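You operate a simulated robot arm through the tools that you are given. There is no shell and no other tool.

You run a simulated robot arm. Do the job below in one go: nothing can be reset, and whatever is moved stays where it is left.

Task
Add 100 ml from the bottle to the soap pot.
Fine: wash table; measure it in the cup; bottle and cup go back, flap down again; spill nothing. Set down upright: bottle, cup.

The check looks at the end state, three seconds after you hand in, the way a careful person would. Anything else that was tipped, shoved, dropped, spilled or broken makes it a failure.

Robot
A 7-joint arm with a three-finger gripper, fixed in place. Base frame: the origin is on the floor under the middle of its stand, x ahead of it, y to its left, z up; the work surface is at about z = 0.9. Readings come in m, rad, newtons and seconds.
It reaches about 1.342 m from its shoulder. Its first joint turns from -2.897 to 2.897 rad. Payload 2.69 kg.
The TCP is the grasp point between the finger pads, 0.03 m short of the fingertips. In the tool frame z runs along the fingers and y along their closing line. The gripper opens to 0.128 m; its body begins 0.117 m behind the TCP.
Orientation is that of the tool frame in the base frame, as [roll, pitch, yaw] about the fixed x, y, z axes, in that order (R = Rz(yaw) Ry(pitch) Rx(roll)). With the fingers straight down and closing along the base's y, the tool's x points along the base's -x, its y along +y and its z along -z.

Tools
- The arm moves only by the tool arm_command. Its argument "steps" is a list of rows, each a list of 6 numbers: the shift along the tool's x, y, z in m, then the turn, a rotation vector about the tool's x, y, z in rad. In form: [[tx, ty, tz, rx, ry, rz], ...]. A call has 1 to 20 rows; each row is the pose to reach, as a shift and turn from the pose commanded when the call began, along the tool's axes at that moment. "claw" is the finger opening in m, from 0 to 0.128, set as the call begins (left out, the last holds). A row lasts 0.2 s, in which the tool goes at most 0.05 m and 0.15 rad; a call with a longer step from one row to the next is refused whole, and so is a gripper value outside its range. Where a pose cannot be reached the arm comes as near as it can. A force on the tool above 90 N (or 10 N above the force at the start of the call, whichever is more), or a blocked arm, ends the call early, and 0.2 s more pass. Each finger travels about 0.127 m/s and halts on what it meets, pressing with about 41 N; the grip force reading is that of the motor and also rises with nothing between the fingers. The clock runs only during rows and for 0.2 s after the last one: add rows that repeat a pose to give the fingers time. The reply holds the time, the measured pose of the TCP, the force on the tool along the base axes, the opening and the grip force, in the units named above and with some noise, with the torque about the TCP (base axes, N m) and any sound that the robot's microphone picked up.
- Cameras (640 x 400 px; columns grow to the right, rows downward): "scene" is fixed at [0.3997, -0.6504, 1.6203]; the picture's right is [0.64, -0.77, 0.00], its down [-0.52, -0.44, -0.73] and it looks along [0.56, 0.47, -0.68] (base axes); focal length 334 px, centre (320, 200). "wrist" rides on the gripper at [0.058, 0.054, -0.131] in the tool frame; the picture's right is [-0.68, 0.74, 0.00], its down [-0.62, -0.57, -0.55] and it looks along [-0.40, -0.37, 0.84] (tool axes); focal length 234 px, centre (320, 200).
- camera(camera): a new picture of that camera. It takes no simulated time.
- lift_body(by): moves the trunk up (or, below 0, down) by that many m; the arm rides with it, the base frame stays. It gives what a move gives, with no picture.
- measure_at(camera, pixels): for up to 12 pixels [column, row] of the newest picture of that camera ("zoom" is the newest enlarged one), the place [x, y, z] in the base frame of the surface seen there, good to about 0.002 m. It takes no simulated time.
- inspect(camera, box): a new picture of the part [left, top, right, bottom] of that camera's present view, enlarged. It takes no simulated time.
- hand_in(): hands the job in; it is judged then, once.

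Unless the task says otherwise, let go and move clear before handing in.

The tools are called after "Request:" as name(argument=value, ...) on one line, values as JSON. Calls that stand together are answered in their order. arm_command: Moves the arm, as the interface text tells. Its arguments: {"type":"object","properties":{"steps":{"type":"array","items":{"type":"array","items":{"type":"number"}}},"claw":{"type":"number"}},"required":["steps"]} The other tools are called the same way: lift_body (by) moves the trunk up or down; camera (camera) takes a picture; measure_at (camera, pixels) gives the place of the surface under pixels of a picture; inspect (camera, box) takes an enlarged picture of a part of a camera's view; hand_in () hands the job in.

At the start:

```text
clock: 0.0
tcp_pos: [0.4912, -0.2695, 1.3695]
tool_rot: [-3.141, 0.001, 3.141]
wrist_force: [-1.1, 0.5, 0.0]
moment: [-0.03, 0.02, 0.03]
grip_width: 0.128
finger_force: 0.0
trunk travel left (down, up): [-0.275, 0.075]
```

scene: 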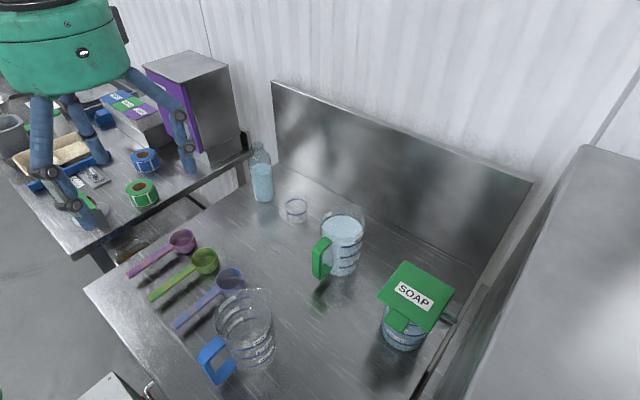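
wrist: 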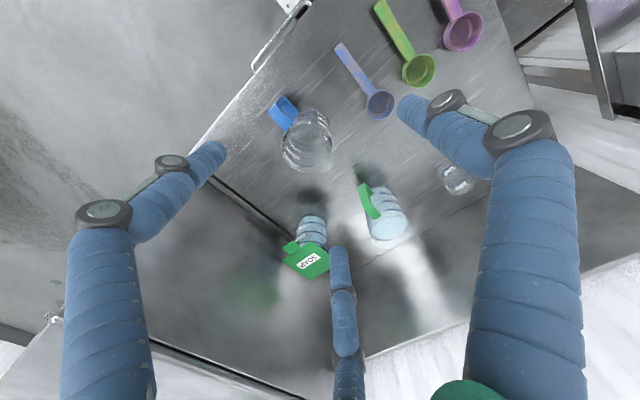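

The scene picture shows a bottle near (262,175), a small glass at (296,210), a green-handled jug with liquid at (342,240), an empty blue-handled jug at (245,330) and a soap pot with a green flap at (415,300). I'll enlarge these areas before I move anything.

Request:
inspect(camera="scene", box=[220, 130, 380, 230])

Request:
inspect(camera="scene", box=[280, 190, 480, 370])

Request:
inspect(camera="scene", box=[120, 220, 300, 400])

Request:
measure_at(camera="scene", pixels=[[262, 175], [259, 145], [264, 200], [296, 212], [296, 222], [342, 222], [340, 272], [320, 260], [415, 290], [400, 345], [245, 330], [215, 360]])

```text
4.00 times, centred on (300, 180) of scene
```

zoom: 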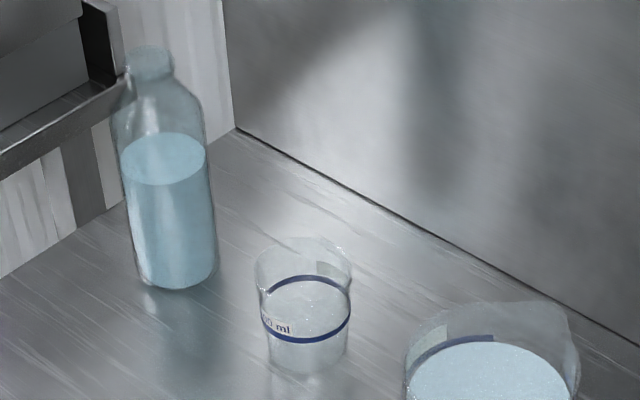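

```text
2.22 times, centred on (380, 280) of scene
```

zoom: 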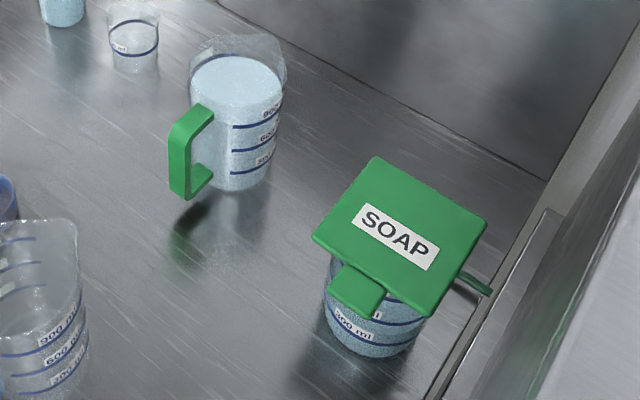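

```text
2.22 times, centred on (210, 310) of scene
```

zoom: 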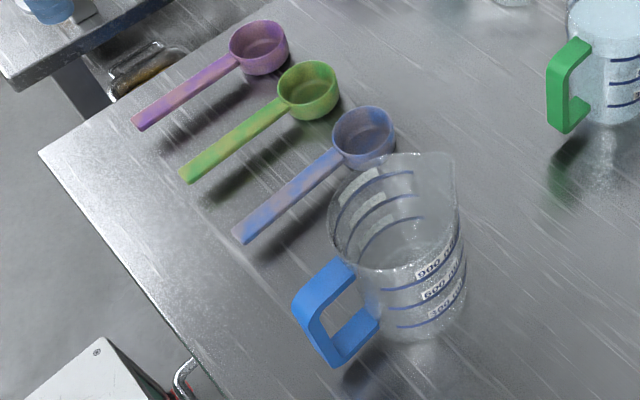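

```text
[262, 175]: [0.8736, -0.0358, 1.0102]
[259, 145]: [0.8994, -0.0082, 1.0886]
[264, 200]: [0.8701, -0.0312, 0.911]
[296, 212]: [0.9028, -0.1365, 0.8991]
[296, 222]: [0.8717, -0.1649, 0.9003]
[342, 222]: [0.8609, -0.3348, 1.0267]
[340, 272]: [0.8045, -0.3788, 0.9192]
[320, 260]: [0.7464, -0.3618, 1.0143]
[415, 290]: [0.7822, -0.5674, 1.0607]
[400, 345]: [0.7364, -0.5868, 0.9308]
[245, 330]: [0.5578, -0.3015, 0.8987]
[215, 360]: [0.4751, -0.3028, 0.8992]
```

The small glass carries printed lines with a label ending "0 ml", and the soap pot has a hinged flap with a front tab. I'll enlarge further to read the cup marks, the flap hinge and the bottle neck.

Request:
inspect(camera="scene", box=[276, 188, 316, 228])

Request:
inspect(camera="scene", box=[360, 250, 470, 360])

Request:
inspect(camera="scene", box=[236, 135, 296, 210])

Request:
inspect(camera="wrist", box=[240, 150, 480, 300])

```text
10.00 times, centred on (296, 208) of scene
```

zoom: 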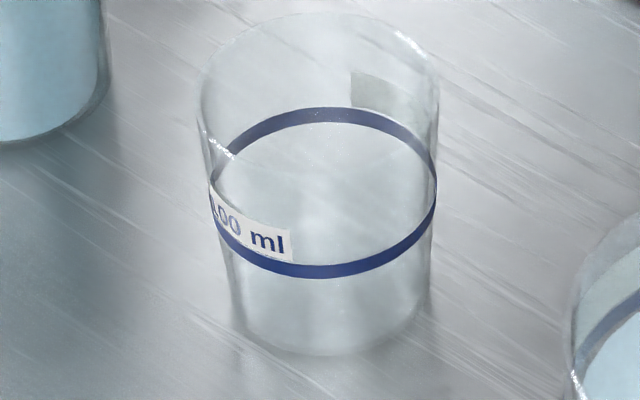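

```text
3.64 times, centred on (415, 305) of scene
```

zoom: 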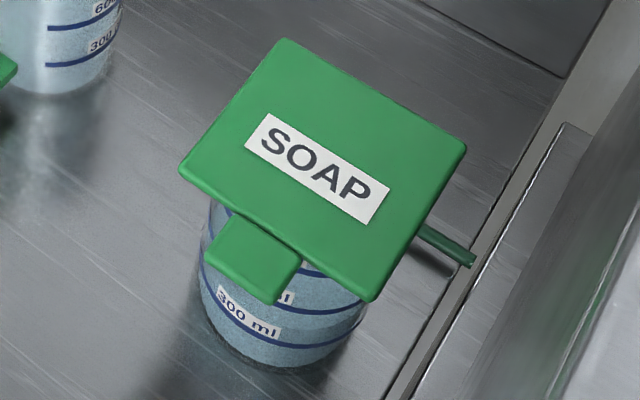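

```text
5.33 times, centred on (266, 172) of scene
```

zoom: 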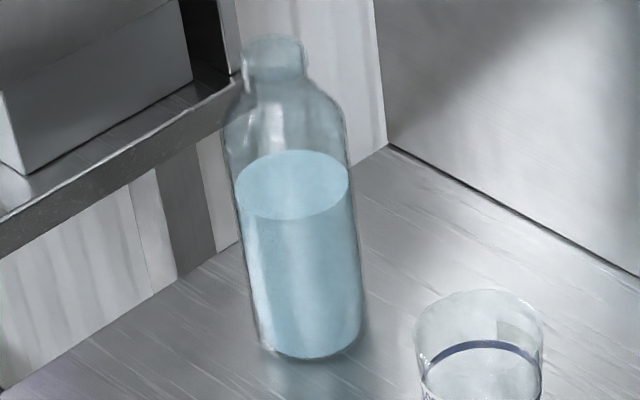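

```text
2.67 times, centred on (360, 225) of wrist
```

zoom: 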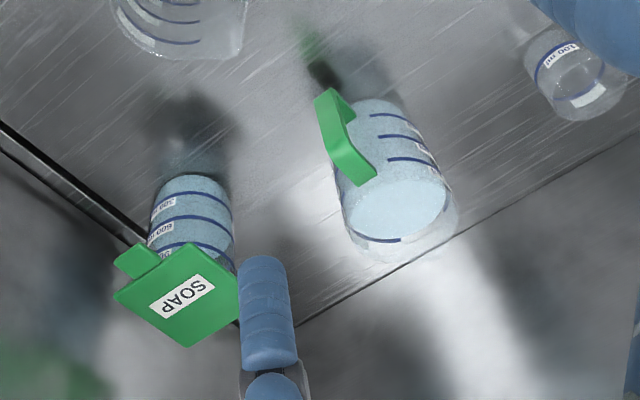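

The cup has a single ring labelled 100 ml, and the flap's tab faces -x with its hinge apparently on the +x side. A green rod sticks out at about (450,318). I'll measure the flap, the cup rim and the bottle outline.

Request:
measure_at(camera="scene", pixels=[[405, 263], [453, 290], [428, 329], [381, 297], [398, 318], [405, 328], [388, 322], [440, 315], [452, 320], [415, 285], [402, 308], [425, 300]])

Request:
inspect(camera="scene", box=[420, 290, 480, 340])

Request:
measure_at(camera="scene", pixels=[[286, 205], [289, 220], [305, 205], [296, 198], [256, 150], [270, 152], [253, 165], [271, 170], [256, 190], [272, 195], [264, 201], [260, 142]])

```text
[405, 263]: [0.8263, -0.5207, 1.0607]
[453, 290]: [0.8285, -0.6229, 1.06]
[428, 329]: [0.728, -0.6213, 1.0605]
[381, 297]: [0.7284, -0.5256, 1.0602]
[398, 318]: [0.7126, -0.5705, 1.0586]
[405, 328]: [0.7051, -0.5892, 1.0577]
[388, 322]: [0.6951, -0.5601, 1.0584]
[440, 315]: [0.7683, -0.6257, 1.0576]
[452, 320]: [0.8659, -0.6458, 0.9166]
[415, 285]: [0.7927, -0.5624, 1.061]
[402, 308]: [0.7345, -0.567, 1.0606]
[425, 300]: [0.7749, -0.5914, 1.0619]
```

```text
8.00 times, centred on (450, 315) of scene
```

zoom: 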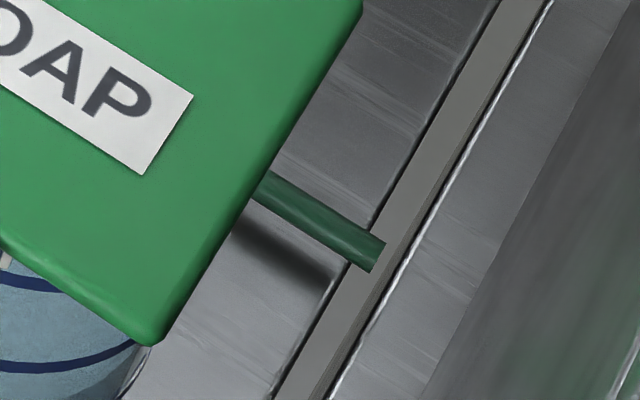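

```text
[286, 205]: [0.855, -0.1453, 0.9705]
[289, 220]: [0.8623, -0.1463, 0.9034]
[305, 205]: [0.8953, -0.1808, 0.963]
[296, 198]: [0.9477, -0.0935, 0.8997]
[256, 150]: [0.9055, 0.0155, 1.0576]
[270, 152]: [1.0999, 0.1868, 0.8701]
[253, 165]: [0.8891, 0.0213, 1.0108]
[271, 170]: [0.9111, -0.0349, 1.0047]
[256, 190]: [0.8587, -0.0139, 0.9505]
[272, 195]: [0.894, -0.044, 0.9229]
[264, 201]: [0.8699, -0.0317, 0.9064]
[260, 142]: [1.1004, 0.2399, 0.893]
```

The flap top is a square, x 0.728–0.828, y −0.623 to −0.521, z 1.061, with the tab reaching x≈0.69. In the enlarged view the green rod runs from (265,190) to (375,258), so I'll measure it there.

Request:
measure_at(camera="zoom", pixels=[[270, 195], [300, 212], [340, 235], [370, 252], [376, 262], [350, 300], [420, 230], [460, 180], [520, 300], [130, 340], [60, 340]])

Request:
inspect(camera="wrist", box=[270, 190, 350, 290])

```text
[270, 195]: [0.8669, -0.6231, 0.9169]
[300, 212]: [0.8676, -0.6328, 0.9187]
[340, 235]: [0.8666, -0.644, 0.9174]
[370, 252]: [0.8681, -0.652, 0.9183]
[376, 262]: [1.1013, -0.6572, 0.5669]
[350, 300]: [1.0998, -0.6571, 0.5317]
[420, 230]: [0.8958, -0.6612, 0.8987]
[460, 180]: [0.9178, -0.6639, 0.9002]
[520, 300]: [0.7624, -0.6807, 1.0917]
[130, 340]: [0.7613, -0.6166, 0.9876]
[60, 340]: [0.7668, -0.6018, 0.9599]
```

```text
4.00 times, centred on (310, 240) of wrist
```

zoom: 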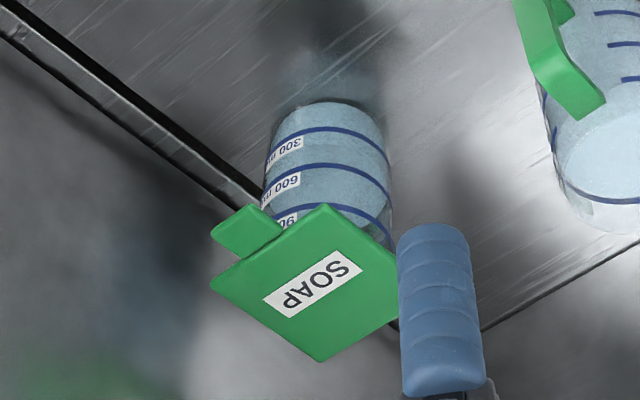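

The green rod lies at z≈0.918, x≈0.867 behind the pot, so it is a separate object lying on the table and I must stay clear of it. Next I'll measure my own fingers in the wrist view, along with the table bounds and the box on the right.

Request:
measure_at(camera="wrist", pixels=[[215, 152], [205, 155], [150, 215], [103, 210], [405, 108], [415, 112], [450, 100], [510, 125], [338, 255], [343, 290], [345, 340], [346, 375]])

Request:
measure_at(camera="scene", pixels=[[90, 290], [240, 160], [250, 195], [280, 120], [480, 200], [530, 185], [590, 150], [560, 250], [470, 380], [420, 385], [120, 350], [480, 280]])

Request:
measure_at(camera="scene", pixels=[[150, 60], [235, 70], [190, 55], [240, 140], [145, 155], [140, 190], [180, 240], [205, 255], [235, 275], [222, 285], [70, 90], [185, 150]])

```text
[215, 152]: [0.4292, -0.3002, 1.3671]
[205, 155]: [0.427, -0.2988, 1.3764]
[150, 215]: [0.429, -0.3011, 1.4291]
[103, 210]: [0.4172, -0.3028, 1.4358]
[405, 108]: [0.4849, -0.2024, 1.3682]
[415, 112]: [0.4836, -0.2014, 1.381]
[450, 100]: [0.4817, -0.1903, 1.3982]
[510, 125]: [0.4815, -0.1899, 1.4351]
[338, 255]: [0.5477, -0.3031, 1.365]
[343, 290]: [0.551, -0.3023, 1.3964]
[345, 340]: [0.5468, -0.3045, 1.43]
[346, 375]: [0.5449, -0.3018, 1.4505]
```

```text
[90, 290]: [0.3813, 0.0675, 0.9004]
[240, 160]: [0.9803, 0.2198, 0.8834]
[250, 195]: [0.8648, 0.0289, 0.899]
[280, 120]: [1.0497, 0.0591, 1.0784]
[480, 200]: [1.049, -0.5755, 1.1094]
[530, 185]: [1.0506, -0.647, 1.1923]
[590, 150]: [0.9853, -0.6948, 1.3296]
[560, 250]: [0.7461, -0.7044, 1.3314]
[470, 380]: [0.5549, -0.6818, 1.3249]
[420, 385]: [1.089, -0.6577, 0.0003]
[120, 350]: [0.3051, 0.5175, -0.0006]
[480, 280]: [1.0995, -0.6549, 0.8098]
```

```text
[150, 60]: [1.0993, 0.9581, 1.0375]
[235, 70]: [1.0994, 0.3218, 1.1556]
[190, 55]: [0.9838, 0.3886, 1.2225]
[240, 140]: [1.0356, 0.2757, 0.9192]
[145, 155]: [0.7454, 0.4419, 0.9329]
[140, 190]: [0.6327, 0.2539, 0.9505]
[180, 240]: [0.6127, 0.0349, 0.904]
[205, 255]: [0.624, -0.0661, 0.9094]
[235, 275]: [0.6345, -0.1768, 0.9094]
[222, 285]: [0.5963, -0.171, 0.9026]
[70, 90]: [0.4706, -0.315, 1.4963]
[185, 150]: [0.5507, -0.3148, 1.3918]
```

The wrist points put the fingers about 120° apart: one at tool +y and two at tool (±0.06, −0.033). The cabinet on the right, at y<−0.68, rises to z≈1.33. I'll half-close the claw in free air to see how the fingers travel.

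Request:
arm_command(steps=[[0, 0, 0, 0, 0, 0], [0, 0, 0, 0, 0, 0], [0, 0, 0, 0, 0, 0]], claw=0.06)

Request:
camera(camera="wrist")

Request:
camera(camera="scene")

```text
clock: 0.8
tcp_pos: [0.4909, -0.2702, 1.3693]
tool_rot: [-3.14, -0.001, -3.141]
wrist_force: [0.7, -0.1, 0.9]
moment: [-0.04, 0.05, 0.01]
grip_width: 0.0601
finger_force: 0.1
trunk travel left (down, up): [-0.275, 0.075]
```

```text
taken
```

wrist: 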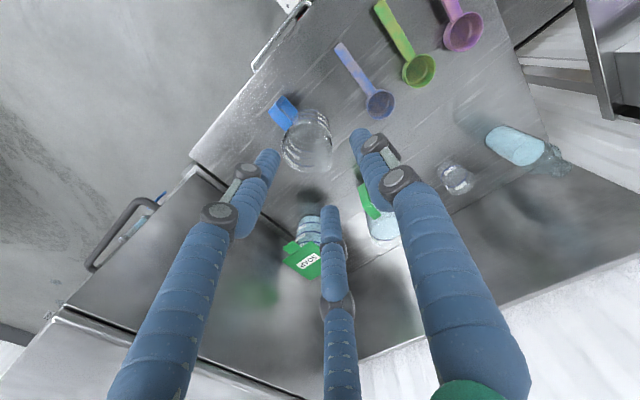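

```text
taken
```

scene: 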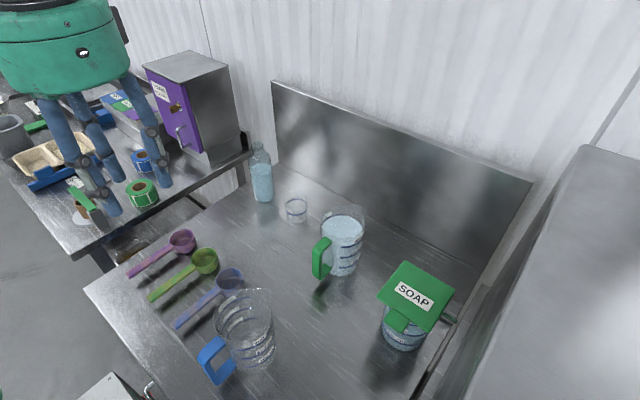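

With the claw at 0.060 the three fingertips sit at about (268,158), (330,210) and (360,135) in the wrist picture, and the bottle is visible at (525,145). I'll measure the tips and look closely at the bottle mouth.

Request:
measure_at(camera="wrist", pixels=[[268, 158], [262, 165], [240, 205], [330, 212], [333, 240], [337, 300], [360, 137], [365, 145], [395, 170], [430, 230], [200, 260], [340, 340]])

Request:
inspect(camera="wrist", box=[430, 100, 590, 200])

Request:
inspect(camera="scene", box=[246, 136, 278, 168])

```text
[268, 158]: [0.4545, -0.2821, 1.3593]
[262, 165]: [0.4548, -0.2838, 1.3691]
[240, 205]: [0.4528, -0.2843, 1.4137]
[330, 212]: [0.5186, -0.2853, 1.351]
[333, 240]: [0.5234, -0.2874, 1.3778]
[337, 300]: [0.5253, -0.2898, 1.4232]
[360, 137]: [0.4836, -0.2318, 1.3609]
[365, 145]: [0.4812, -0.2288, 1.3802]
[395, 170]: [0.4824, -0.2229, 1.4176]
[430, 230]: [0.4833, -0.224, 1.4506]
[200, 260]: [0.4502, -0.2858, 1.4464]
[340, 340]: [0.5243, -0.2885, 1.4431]
```

```text
4.00 times, centred on (510, 150) of wrist
```

zoom: 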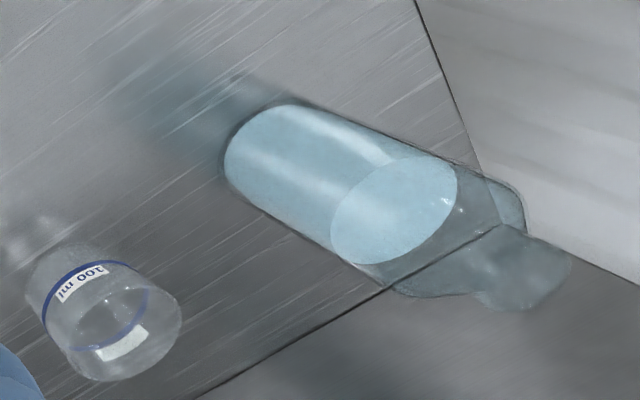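

```text
12.50 times, centred on (262, 152) of scene
```

zoom: 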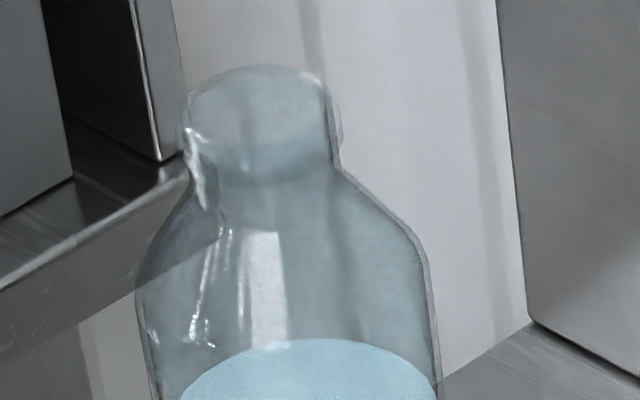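

The finger travel is radial, so this is a centric three-finger grip, and the bottle's mouth is open with no cap. I'll start on the flap by turning the tool to point along +x in the free space above the table, checking that the arm can do it.

Request:
arm_command(steps=[[-0.008, -0.008, 0.004, 0, -0.131, 0], [-0.017, -0.017, 0.008, 0, -0.262, 0], [-0.025, -0.025, 0.0125, 0, -0.393, 0], [-0.033, -0.033, 0.0167, 0, -0.524, 0], [-0.042, -0.042, 0.021, 0, -0.654, 0], [-0.05, -0.05, 0.025, 0, -0.785, 0], [-0.058, -0.058, 0.029, 0, -0.916, 0], [-0.067, -0.067, 0.033, 0, -1.047, 0], [-0.075, -0.075, 0.0375, 0, -1.178, 0], [-0.083, -0.083, 0.042, 0, -1.309, 0], [-0.092, -0.092, 0.046, 0, -1.44, 0], [-0.1, -0.1, 0.05, 0, -1.571, 0], [-0.1, -0.1, 0.05, 0, -1.571, 0]], claw=0.06)

Request:
camera(camera="wrist")

Request:
camera(camera="scene")

```text
clock: 3.8
tcp_pos: [0.6066, -0.344, 1.3338]
tool_rot: [-0.885, 1.549, -0.842]
wrist_force: [0.3, 0.4, -0.7]
moment: [0.0, 0.02, -0.01]
grip_width: 0.0598
finger_force: 0.0
trunk travel left (down, up): [-0.275, 0.075]
stopped in row 13: the arm was blocked; the commanded pose is now the measured one
```

```text
taken
```

wrist: 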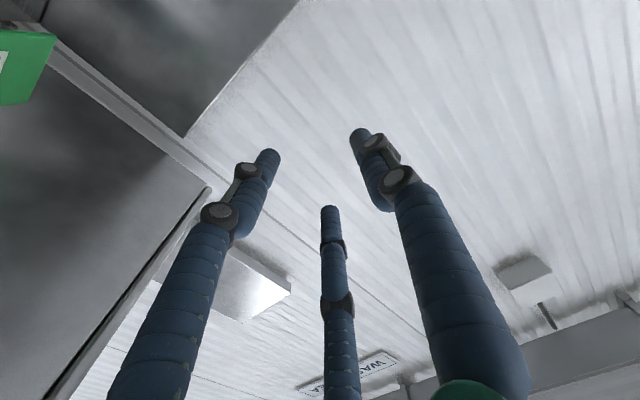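

```text
taken
```

scene: 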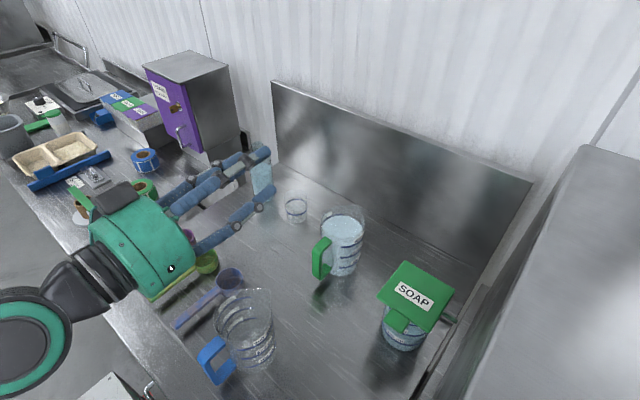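

The call stopped in its last row with the tool nearly horizontal, pointing +x from about (0.607, −0.344, 1.334), so the retracted wrist is near a limit. The natural heading toward the pot is about −36°, so I'll turn that way. First I'll measure the blue jug's rim for clearance.

Request:
measure_at(camera="scene", pixels=[[268, 295], [255, 289], [240, 291], [222, 303], [271, 320], [228, 330], [275, 345], [215, 345], [205, 360], [362, 222], [325, 240], [352, 268]])

Request:
inspect(camera="scene", box=[0, 130, 290, 320])

```text
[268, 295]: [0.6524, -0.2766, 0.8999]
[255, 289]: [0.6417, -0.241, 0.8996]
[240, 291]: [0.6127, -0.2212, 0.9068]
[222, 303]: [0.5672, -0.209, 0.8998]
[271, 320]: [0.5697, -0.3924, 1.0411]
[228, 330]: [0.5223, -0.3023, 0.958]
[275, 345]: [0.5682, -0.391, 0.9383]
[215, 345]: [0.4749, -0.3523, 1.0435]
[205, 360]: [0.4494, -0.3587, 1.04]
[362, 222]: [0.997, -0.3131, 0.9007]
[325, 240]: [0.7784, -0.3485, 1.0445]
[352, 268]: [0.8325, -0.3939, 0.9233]
```

```text
2.11 times, centred on (145, 225) of scene
```

zoom: 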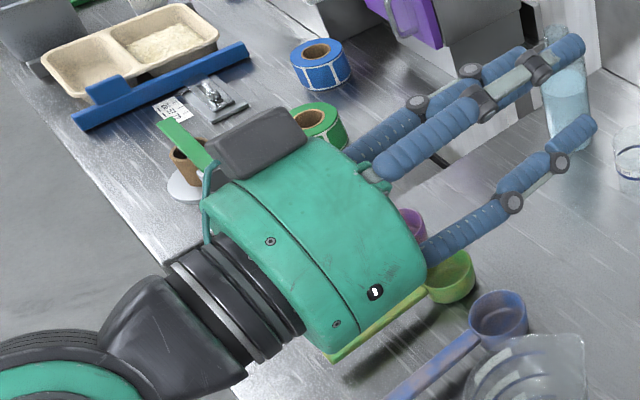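

The blue jug stands around (0.54, −0.35), up to z≈1.06, so a low horizontal approach on the −36° heading would hit it. I'll come at the tab from the front with the tool sloping about 35° downward, moving first to a high staging pose in front of the pot at y≈−0.573.

Request:
arm_command(steps=[[0.023, -0.028, -0.005, 0, 0.075, 0], [0.047, -0.056, -0.01, 0, 0.15, 0], [0.07, -0.084, -0.015, 0, 0.225, 0], [0.094, -0.112, -0.02, 0, 0.3, 0], [0.117, -0.14, -0.025, 0, 0.375, 0], [0.14, -0.168, -0.03, 0, 0.45, 0], [0.164, -0.196, -0.035, 0, 0.525, 0], [0.187, -0.2245, -0.039, 0, 0.6, 0], [0.187, -0.2245, -0.039, 0, 0.6, 0]], claw=0.0)

Request:
camera(camera="wrist")

Request:
camera(camera="scene")

```text
clock: 5.8
tcp_pos: [0.5806, -0.5754, 1.1484]
tool_rot: [-3.112, 0.985, -3.077]
wrist_force: [-0.4, 0.2, 0.3]
moment: [0.04, -0.07, 0.05]
grip_width: 0.0022
finger_force: 31.8
trunk travel left (down, up): [-0.275, 0.075]
```

```text
taken
```

wrist: 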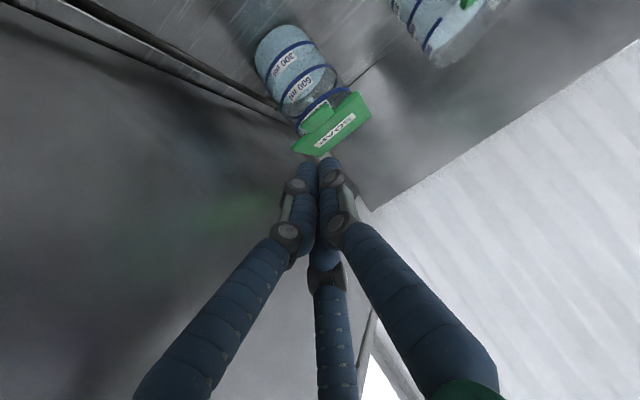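

```text
taken
```

scene: 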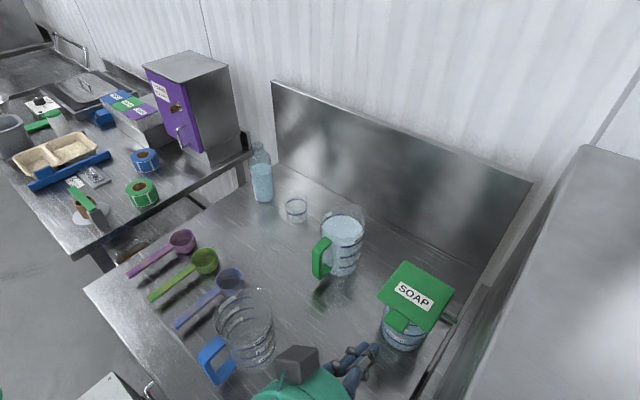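

The staging pose was reached at (0.581, −0.575, 1.148) with the fingers closed and sloping 34° down. The pot and flap show at (300,90) in the wrist view, so I'll enlarge that to understand the flap, the tab and the pot's liquid level.

Request:
inspect(camera="wrist", box=[230, 10, 400, 180])

Request:
measure_at(camera="wrist", pixels=[[312, 160], [330, 160], [305, 190], [320, 115], [300, 145], [365, 100], [330, 130], [310, 120], [325, 108], [280, 100], [262, 60], [330, 75]])

```text
2.35 times, centred on (315, 95) of wrist
```

zoom: 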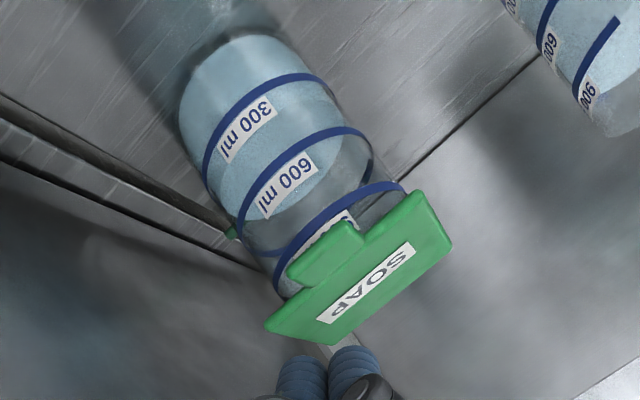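

```text
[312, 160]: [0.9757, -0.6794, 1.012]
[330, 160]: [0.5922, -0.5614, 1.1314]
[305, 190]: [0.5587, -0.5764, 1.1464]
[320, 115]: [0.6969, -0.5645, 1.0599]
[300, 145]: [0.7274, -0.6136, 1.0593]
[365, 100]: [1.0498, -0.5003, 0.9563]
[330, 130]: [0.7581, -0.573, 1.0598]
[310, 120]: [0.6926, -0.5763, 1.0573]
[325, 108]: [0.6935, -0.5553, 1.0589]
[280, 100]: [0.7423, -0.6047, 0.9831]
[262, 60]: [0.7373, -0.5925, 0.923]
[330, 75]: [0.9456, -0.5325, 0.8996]
```

The zoom shows the pot's level just under its 600 ml line, so 100 ml more fits easily. The tab is at x 0.69–0.728, y −0.556 to −0.590, z 1.058. I'll lower the closed fingertips in front of the pot and then slide them under the tab without touching it.

Request:
arm_command(steps=[[0.028, 0.001, 0.0245, 0, 0, 0], [0.056, 0.002, 0.049, 0, 0, 0], [0.085, 0.002, 0.0735, 0, 0, 0], [0.113, 0.003, 0.098, 0, 0, 0], [0.098, 0.002, 0.12, 0, 0, 0], [0.083, 0.001, 0.142, 0, 0, 0], [0.0674, 0, 0.164, 0, 0, 0], [0.0674, 0, 0.164, 0, 0, 0]])

Request:
camera(camera="wrist")

Request:
camera(camera="scene")

```text
clock: 7.6
tcp_pos: [0.6808, -0.574, 1.0037]
tool_rot: [-3.111, 0.984, -3.075]
wrist_force: [-0.1, -0.6, -0.3]
moment: [0.03, 0.01, 0.05]
grip_width: 0.0021
finger_force: 31.5
trunk travel left (down, up): [-0.275, 0.075]
```

```text
taken
```

wrist: 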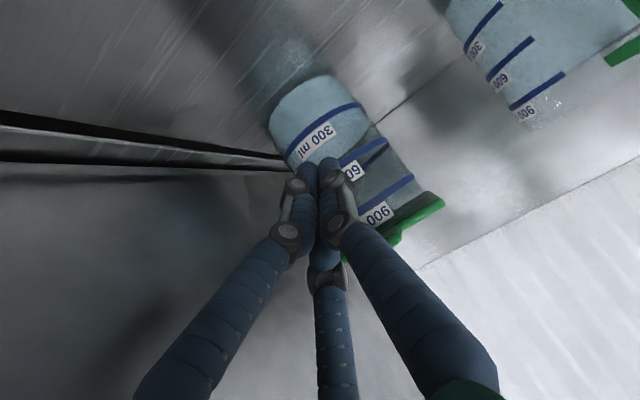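

```text
taken
```

scene: 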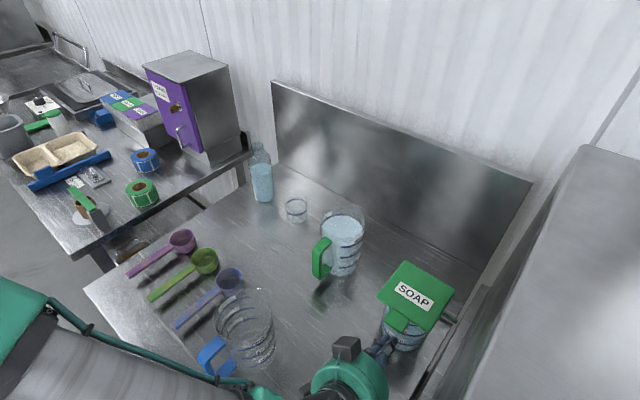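

The closed fingertips are now under the tab at about (0.706, −0.573, 0.987), the force reading is near zero, and the flap hasn't moved. I'll lift gently by about 4.5 cm to start it turning.

Request:
arm_command(steps=[[-0.0125, 0, -0.0083, 0, 0, 0], [-0.025, 0, -0.0166, 0, 0, 0], [-0.0375, -0.0007, -0.0249, 0, 0, 0]])

Request:
camera(camera="scene")

Request:
camera(camera="wrist")

```text
clock: 8.4
tcp_pos: [0.6811, -0.5737, 1.049]
tool_rot: [-3.112, 0.985, -3.076]
wrist_force: [-1.2, -0.4, -0.9]
moment: [0.02, 0.02, -0.01]
grip_width: 0.0021
finger_force: 31.2
trunk travel left (down, up): [-0.275, 0.075]
```

```text
taken
```

scene: 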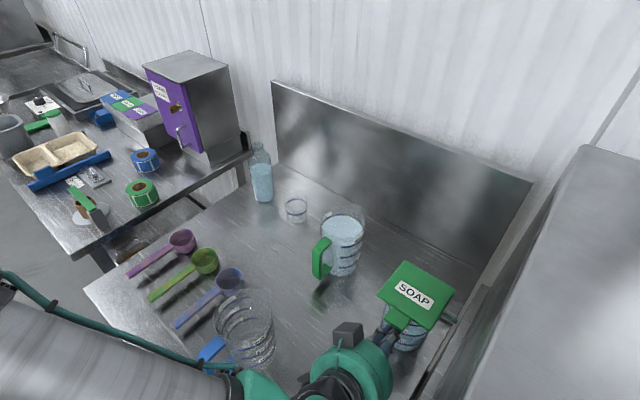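

```text
taken
```

wrist: 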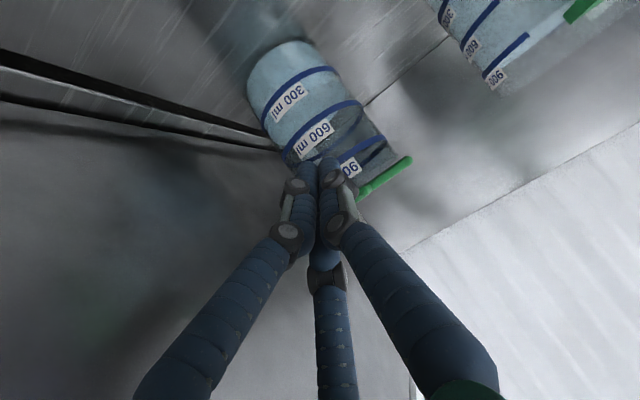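

The flap barely changed and the force is under 1 N, so contact is only starting. The forearm is now near the blue jug in the scene view, so I'll measure its height before lifting further.

Request:
measure_at(camera="scene", pixels=[[180, 348], [215, 365], [230, 372], [245, 378], [120, 340], [200, 375], [300, 385], [347, 335], [398, 318], [410, 300], [428, 327], [383, 297]])

Request:
inspect(camera="scene", box=[180, 270, 470, 400])

```text
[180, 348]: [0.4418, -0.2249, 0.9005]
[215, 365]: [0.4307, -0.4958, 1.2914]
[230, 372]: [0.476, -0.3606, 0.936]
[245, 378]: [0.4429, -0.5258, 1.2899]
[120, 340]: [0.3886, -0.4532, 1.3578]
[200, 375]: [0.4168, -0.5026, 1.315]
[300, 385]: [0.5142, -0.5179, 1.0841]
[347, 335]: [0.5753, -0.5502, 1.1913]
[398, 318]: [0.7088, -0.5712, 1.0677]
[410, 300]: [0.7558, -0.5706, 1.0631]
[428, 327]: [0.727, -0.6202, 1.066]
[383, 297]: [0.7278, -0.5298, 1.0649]
```

```text
2.21 times, centred on (325, 335) of scene
```

zoom: 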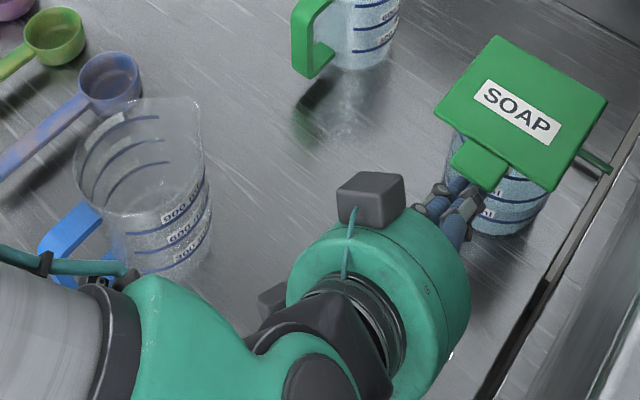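

The forearm is at z≈1.29, well above the jug, and the tab has risen about 9 mm, so the flap is turning. I'll continue along an arc about the hinge near x≈0.828 to roughly 60°.

Request:
arm_command(steps=[[-0.016, -0.0004, -0.006, 0, 0, 0], [-0.032, -0.0008, -0.0116, 0, 0, 0], [-0.047, -0.0012, -0.0174, 0, 0, 0], [-0.063, -0.0017, -0.0232, 0, 0, 0], [-0.08, -0.0024, -0.022, 0, 0, 0], [-0.098, -0.003, -0.021, 0, 0, 0], [-0.115, -0.0037, -0.02, 0, 0, 0]])

Request:
camera(camera="scene")

Request:
camera(camera="wrist")

```text
clock: 10.0
tcp_pos: [0.7257, -0.5725, 1.1562]
tool_rot: [-3.112, 0.985, -3.076]
wrist_force: [-0.8, 0.4, -0.6]
moment: [0.02, -0.02, 0.0]
grip_width: 0.0022
finger_force: 31.4
trunk travel left (down, up): [-0.275, 0.075]
```

```text
taken
```

scene: 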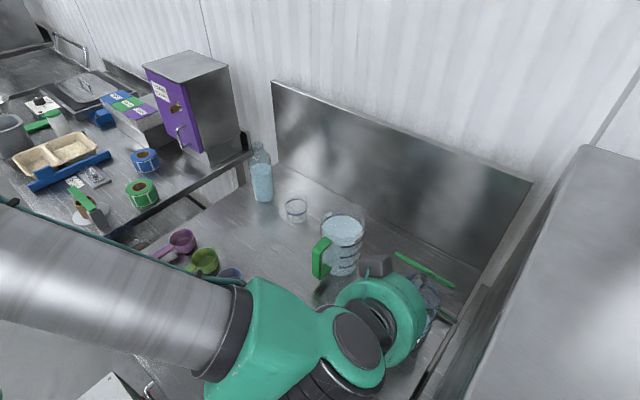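

```text
taken
```

wrist: 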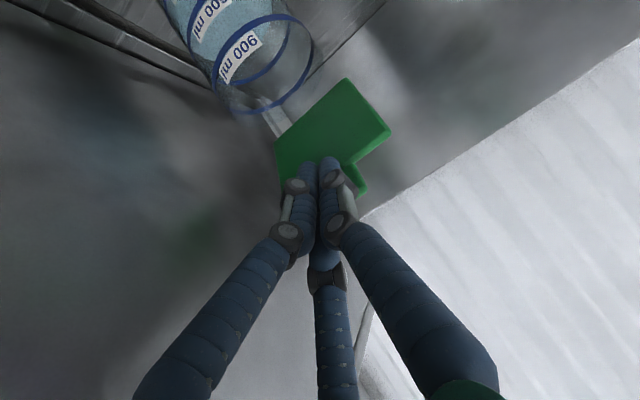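

The wrist view shows the flap's underside at about 60° and the pot mouth open, with under 1 N of force. I'll push on up to vertical and slightly past it.

Request:
arm_command(steps=[[-0.018, -0.0009, 0.011, 0, 0, 0], [-0.035, -0.0018, 0.022, 0, 0, 0], [-0.0527, -0.0027, 0.0335, 0, 0, 0], [-0.059, -0.003, 0.042, 0, 0, 0]])

Request:
camera(camera="wrist")

Request:
inspect(camera="scene", box=[330, 200, 490, 340])

```text
clock: 11.0
tcp_pos: [0.7946, -0.5746, 1.1797]
tool_rot: [-3.109, 0.984, -3.076]
wrist_force: [-0.2, -0.5, 0.0]
moment: [0.0, 0.0, -0.03]
grip_width: 0.0023
finger_force: 31.1
trunk travel left (down, up): [-0.275, 0.075]
```

```text
taken
```

wrist: 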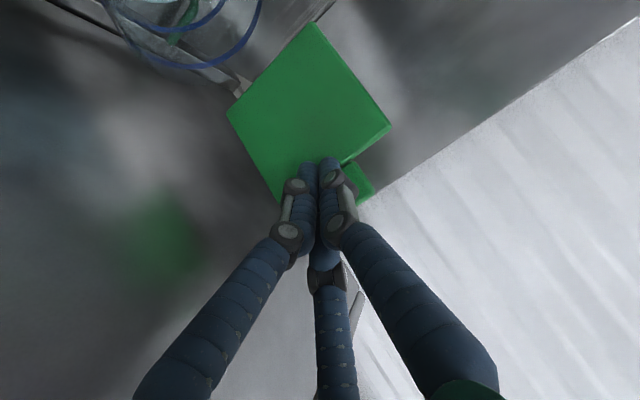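

```text
2.86 times, centred on (410, 270) of scene
```

zoom: 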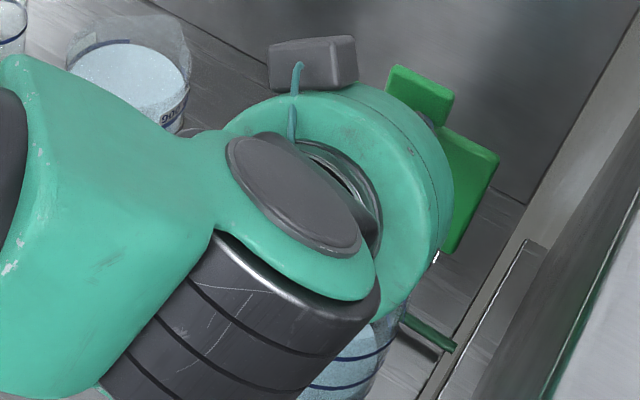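

The flap now stands near vertical in the wrist view. I'll measure points on its underside to get the real angle and hinge position.

Request:
measure_at(camera="wrist", pixels=[[310, 35], [240, 110], [375, 125], [280, 185], [300, 100], [355, 175], [325, 70], [262, 140], [240, 85]])

```text
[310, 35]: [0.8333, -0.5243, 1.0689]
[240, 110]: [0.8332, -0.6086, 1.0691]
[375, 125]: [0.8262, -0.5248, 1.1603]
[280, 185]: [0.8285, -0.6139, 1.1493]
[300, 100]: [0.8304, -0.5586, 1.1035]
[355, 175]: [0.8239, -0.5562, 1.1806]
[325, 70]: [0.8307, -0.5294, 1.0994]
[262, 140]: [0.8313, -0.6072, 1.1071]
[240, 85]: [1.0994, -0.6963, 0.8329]
```

The underside runs from x=0.833 at z=1.069 to x=0.826 at z=1.160, so the flap is at about 86°. I'll push about 4 cm further along +x, watching the force, so that it passes vertical and rests open.

Request:
arm_command(steps=[[-0.0055, -0.0004, 0.0083, 0, 0, 0], [-0.011, -0.0008, 0.0167, 0, 0, 0], [-0.0165, -0.0012, 0.025, 0, 0, 0], [-0.022, -0.0016, 0.0333, 0, 0, 0], [-0.022, -0.0016, 0.0333, 0, 0, 0]])

Request:
camera(camera="wrist")

Request:
measure_at(camera="wrist", pixels=[[310, 40], [245, 105], [365, 120], [285, 180], [300, 100], [350, 175], [325, 70], [270, 140]])

```text
clock: 12.2
tcp_pos: [0.8334, -0.5739, 1.1813]
tool_rot: [-3.111, 0.984, -3.075]
wrist_force: [0.1, -0.8, 0.3]
moment: [-0.01, 0.01, -0.01]
grip_width: 0.0021
finger_force: 31.3
trunk travel left (down, up): [-0.275, 0.075]
```

```text
taken
```

wrist: 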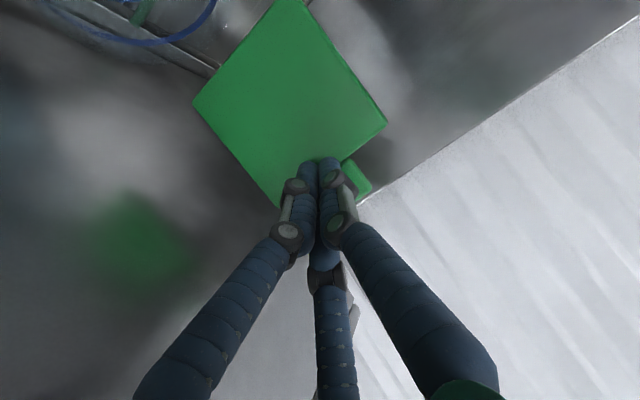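

```text
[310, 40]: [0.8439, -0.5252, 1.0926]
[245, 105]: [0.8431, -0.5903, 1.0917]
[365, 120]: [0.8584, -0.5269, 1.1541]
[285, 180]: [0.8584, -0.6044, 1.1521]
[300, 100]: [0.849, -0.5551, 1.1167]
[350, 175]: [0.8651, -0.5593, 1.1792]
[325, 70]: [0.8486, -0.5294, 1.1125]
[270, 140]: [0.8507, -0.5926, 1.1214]
```

The flap is now about 14° past vertical with almost no force. I'll back the fingers off 3 cm to see whether it stays open on its own.

Request:
arm_command(steps=[[0.0055, 0.0004, -0.0083, 0, 0, 0], [0.011, 0.0008, -0.0167, 0, 0, 0], [0.0165, 0.0012, -0.025, 0, 0, 0], [0.0165, 0.0012, -0.025, 0, 0, 0], [0.0165, 0.0012, -0.025, 0, 0, 0]])

Request:
camera(camera="wrist")

Request:
measure_at(camera="wrist", pixels=[[310, 40], [245, 105], [365, 120], [285, 180], [300, 100], [350, 175], [325, 70], [270, 140]])

```text
clock: 13.4
tcp_pos: [0.8031, -0.5729, 1.1804]
tool_rot: [-3.11, 0.985, -3.075]
wrist_force: [-0.1, 0.3, 0.7]
moment: [0.0, 0.0, 0.02]
grip_width: 0.0022
finger_force: 31.9
trunk travel left (down, up): [-0.275, 0.075]
```

```text
taken
```

wrist: 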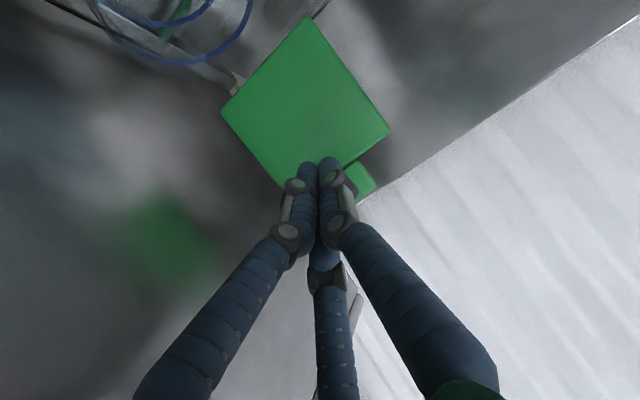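

```text
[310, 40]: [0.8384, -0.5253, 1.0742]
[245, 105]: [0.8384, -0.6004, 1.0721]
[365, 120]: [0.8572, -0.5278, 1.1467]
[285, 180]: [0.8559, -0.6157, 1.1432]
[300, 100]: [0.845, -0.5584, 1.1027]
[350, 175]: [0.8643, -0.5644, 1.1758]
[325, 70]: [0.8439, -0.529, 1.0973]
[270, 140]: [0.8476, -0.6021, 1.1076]
```

The flap stays at about 104° by itself. Next I'll retreat from the pot, rise above everything and travel across to the front of the bottle.

Request:
arm_command(steps=[[0.0044, 0.0044, -0.0369, 0, 0, 0], [0.0088, 0.0088, -0.0738, 0, 0, 0], [0.0132, 0.0132, -0.1107, 0, 0, 0], [0.0176, 0.0175, -0.1476, 0, 0, 0], [0.022, 0.0219, -0.1845, 0, 0, 0], [0.0264, 0.0263, -0.2214, 0, 0, 0], [0.026, 0.07, -0.218, 0, -0.0125, 0], [0.0256, 0.114, -0.214, 0, -0.025, 0], [0.0252, 0.159, -0.21, 0, -0.0375, 0], [0.0248, 0.203, -0.206, 0, -0.05, 0], [0.0244, 0.247, -0.202, 0, -0.0625, 0], [0.024, 0.291, -0.199, 0, -0.075, 0], [0.0236, 0.335, -0.195, 0, -0.0875, 0], [0.0232, 0.379, -0.191, 0, -0.1, 0], [0.0228, 0.423, -0.187, 0, -0.1125, 0], [0.0224, 0.467, -0.183, 0, -0.125, 0], [0.022, 0.511, -0.179, 0, -0.1375, 0], [0.0215, 0.5554, -0.1755, 0, -0.15, 0], [0.0215, 0.5554, -0.1755, 0, -0.15, 0]], claw=0.128)

Request:
camera(camera="wrist")

Request:
camera(camera="scene")

```text
clock: 17.4
tcp_pos: [0.6225, -0.023, 1.2502]
tool_rot: [-3.099, 1.134, -3.063]
wrist_force: [0.4, 0.3, -0.4]
moment: [-0.01, 0.03, -0.01]
grip_width: 0.128
finger_force: 0.0
trunk travel left (down, up): [-0.275, 0.075]
```

```text
taken
```

wrist: 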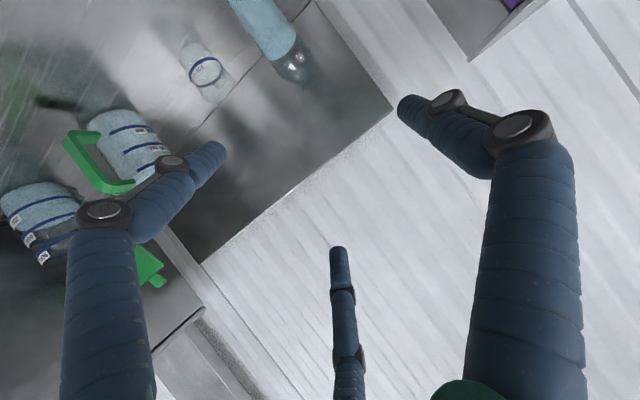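

```text
taken
```

scene: 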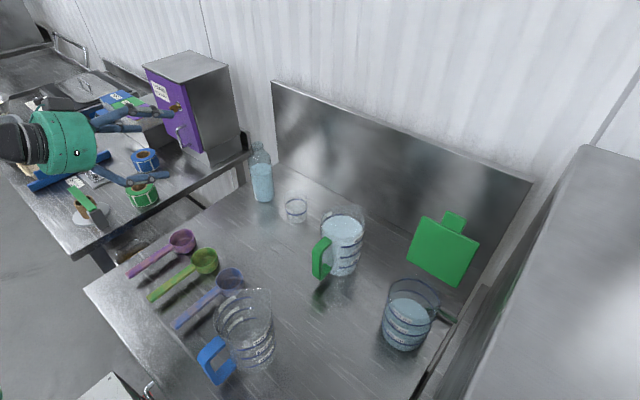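

The arm is at (0.6225, −0.023, 1.250) in front of the bottle, and the pot stands open with its flap upright at (445,250). I'll enlarge the pot and the bottle and cup, and take geometry from both cameras.

Request:
inspect(camera="scene", box=[370, 200, 490, 360])

Request:
measure_at(camera="scene", pixels=[[417, 240], [478, 245], [460, 285], [445, 250], [384, 295], [437, 295], [410, 320], [400, 345], [437, 315], [415, 280], [262, 175], [264, 199]])

Request:
inspect(camera="wrist", box=[160, 0, 340, 110])

Request:
measure_at(camera="wrist", pixels=[[245, 25], [285, 10], [270, 50], [290, 70], [205, 70], [195, 55], [185, 70], [220, 90], [215, 100], [265, 20], [310, 70], [240, 5]])

```text
2.50 times, centred on (430, 280) of scene
```

zoom: 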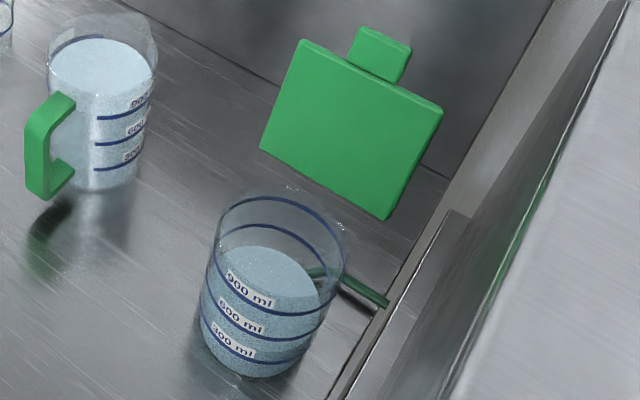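

```text
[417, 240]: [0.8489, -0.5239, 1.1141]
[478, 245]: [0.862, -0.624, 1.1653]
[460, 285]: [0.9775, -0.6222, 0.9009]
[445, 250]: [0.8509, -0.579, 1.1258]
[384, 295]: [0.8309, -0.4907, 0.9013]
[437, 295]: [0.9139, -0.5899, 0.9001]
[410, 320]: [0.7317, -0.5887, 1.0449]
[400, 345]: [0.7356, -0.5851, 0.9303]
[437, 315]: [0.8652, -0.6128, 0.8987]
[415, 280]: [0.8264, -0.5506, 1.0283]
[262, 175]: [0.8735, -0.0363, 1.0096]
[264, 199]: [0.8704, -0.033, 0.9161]
```

```text
3.56 times, centred on (250, 55) of wrist
```

zoom: 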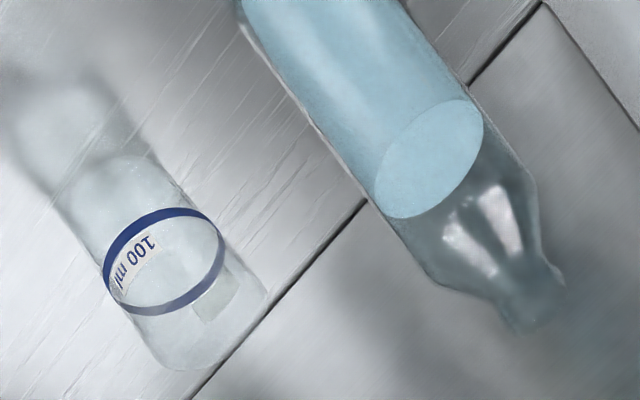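

```text
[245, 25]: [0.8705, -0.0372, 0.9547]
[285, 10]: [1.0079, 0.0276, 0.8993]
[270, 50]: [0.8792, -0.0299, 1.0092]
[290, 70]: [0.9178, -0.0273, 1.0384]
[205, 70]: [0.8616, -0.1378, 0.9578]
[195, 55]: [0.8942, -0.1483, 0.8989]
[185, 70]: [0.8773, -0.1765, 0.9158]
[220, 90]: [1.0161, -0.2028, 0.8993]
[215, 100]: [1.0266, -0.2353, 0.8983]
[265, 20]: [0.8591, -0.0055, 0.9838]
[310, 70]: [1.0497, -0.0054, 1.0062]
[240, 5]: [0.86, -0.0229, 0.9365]
```

The bottle fits a circle centred near (0.890, −0.009) with radius ≈0.0325, its mouth at z≈1.10 and its liquid at z≈1.009. The cup is near (0.889, −0.153). Before gripping anything I'll straighten the tool, move forward above the bottle, and rehearse the pouring roll in free air.

Request:
arm_command(steps=[[-0.0166, -0.0016, 0.0357, 0.0072, 0, 0.0083], [-0.0332, -0.0031, 0.0713, 0.0143, 0, 0.0166], [-0.0498, -0.0047, 0.107, 0.0215, 0, 0.0249], [-0.0664, -0.0063, 0.1427, 0.0287, 0, 0.0332], [-0.0664, -0.0063, 0.1427, 0.0287, 0, 0.0332]])

Request:
arm_command(steps=[[0, 0, 0, -0.0617, 0, 0.1322], [0, 0, 0, -0.1233, 0, 0.2643], [0, 0, 0, -0.185, 0, 0.3965], [0, 0, 0, -0.2467, 0, 0.5286], [0, 0, 0, -0.3083, 0, 0.6608], [0, 0, 0, -0.37, 0, 0.793], [0, 0, 0, -0.4317, 0, 0.9251], [0, 0, 0, -0.4934, 0, 1.0573], [0, 0, 0, -0.555, 0, 1.1894], [0, 0, 0, -0.6167, 0, 1.3216], [0, 0, 0, -0.6784, 0, 1.4538], [0, 0, 0, -0.74, 0, 1.5859], [0, 0, 0, -0.74, 0, 1.5859]])

```text
clock: 18.6
tcp_pos: [0.7815, -0.0295, 1.2529]
tool_rot: [3.13, 1.132, 3.141]
wrist_force: [-0.2, -0.5, 0.0]
moment: [-0.01, -0.01, -0.02]
grip_width: 0.1281
finger_force: 0.0
out of reach, approached as far as the arm can: row 4, 5
trunk travel left (down, up): [-0.275, 0.075]
```

```text
clock: 21.4
tcp_pos: [0.78, -0.0296, 1.2536]
tool_rot: [1.491, -0.164, 2.015]
wrist_force: [0.0, 0.1, 0.6]
moment: [-0.03, -0.01, 0.0]
grip_width: 0.1281
finger_force: 0.0
trunk travel left (down, up): [-0.275, 0.075]
```

The roll rehearsal reached the full 100°, and the only complaint was being a few millimetres out of reach at z=1.25. I'll undo the roll, then lower the trunk a bit to ease the wrist and check the clearances.

Request:
arm_command(steps=[[0, 0, 0, 0.0617, 0, -0.1322], [0, 0, 0, 0.1233, 0, -0.2643], [0, 0, 0, 0.185, 0, -0.3965], [0, 0, 0, 0.2467, 0, -0.5286], [0, 0, 0, 0.3083, 0, -0.6608], [0, 0, 0, 0.37, 0, -0.793], [0, 0, 0, 0.4317, 0, -0.9251], [0, 0, 0, 0.4934, 0, -1.0573], [0, 0, 0, 0.555, 0, -1.1894], [0, 0, 0, 0.6167, 0, -1.3216], [0, 0, 0, 0.6784, 0, -1.4538], [0, 0, 0, 0.74, 0, -1.5859], [0, 0, 0, 0.74, 0, -1.5859]])

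Request:
camera(camera="scene")

Request:
camera(camera="wrist")

```text
clock: 24.2
tcp_pos: [0.7794, -0.0307, 1.2525]
tool_rot: [3.132, 1.133, -3.139]
wrist_force: [0.4, 0.1, -0.1]
moment: [-0.01, 0.0, -0.03]
grip_width: 0.1279
finger_force: 0.0
trunk travel left (down, up): [-0.275, 0.075]
```

```text
taken
```

scene: 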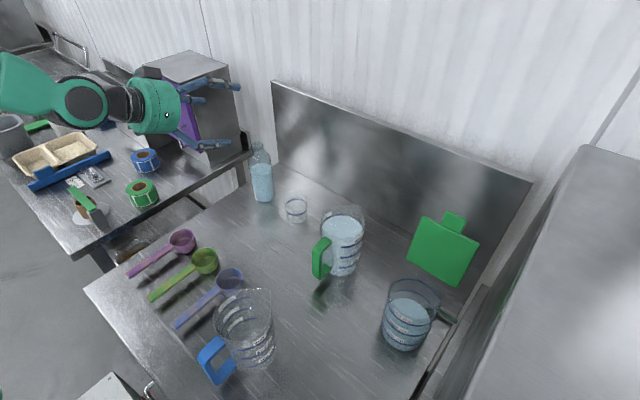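

```text
taken
```

wrist: 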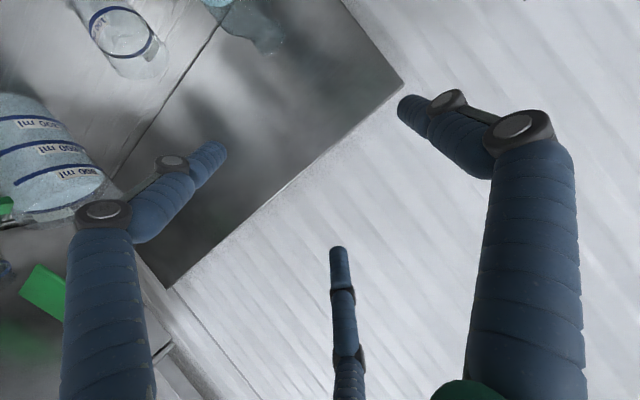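

The gripper is clear of everything, and the forearm shows at (60,100) in the scene view. I'll measure its height before lowering the trunk.

Request:
measure_at(camera="scene", pixels=[[60, 115], [20, 95], [5, 70], [80, 100], [150, 105], [120, 95], [210, 145], [225, 85]])

Request:
lift_body(by=-0.1)

Request:
camera(camera="scene")

```text
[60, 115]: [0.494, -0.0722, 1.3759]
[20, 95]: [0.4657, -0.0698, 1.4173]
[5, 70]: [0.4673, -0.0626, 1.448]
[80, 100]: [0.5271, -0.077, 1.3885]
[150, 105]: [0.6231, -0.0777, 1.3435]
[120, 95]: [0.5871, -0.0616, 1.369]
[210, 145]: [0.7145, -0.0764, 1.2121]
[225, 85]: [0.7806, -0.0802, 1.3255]
```

```text
clock: 25.5
tcp_pos: [0.78, -0.031, 1.1534]
tool_rot: [3.131, 1.132, -3.14]
wrist_force: [-0.3, 0.2, 0.4]
moment: [0.02, -0.01, -0.01]
grip_width: 0.1281
finger_force: 0.0
trunk travel left (down, up): [-0.175, 0.175]
```

```text
taken
```

scene: 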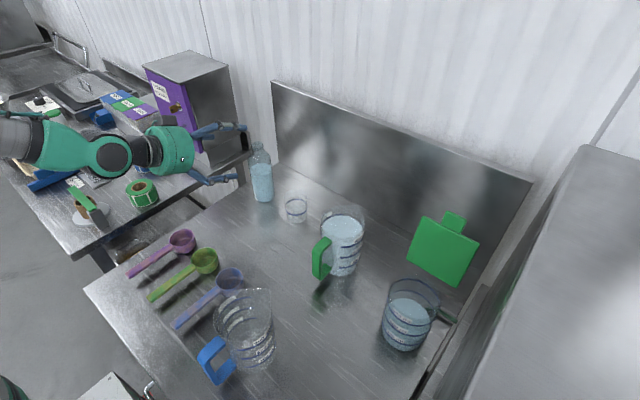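

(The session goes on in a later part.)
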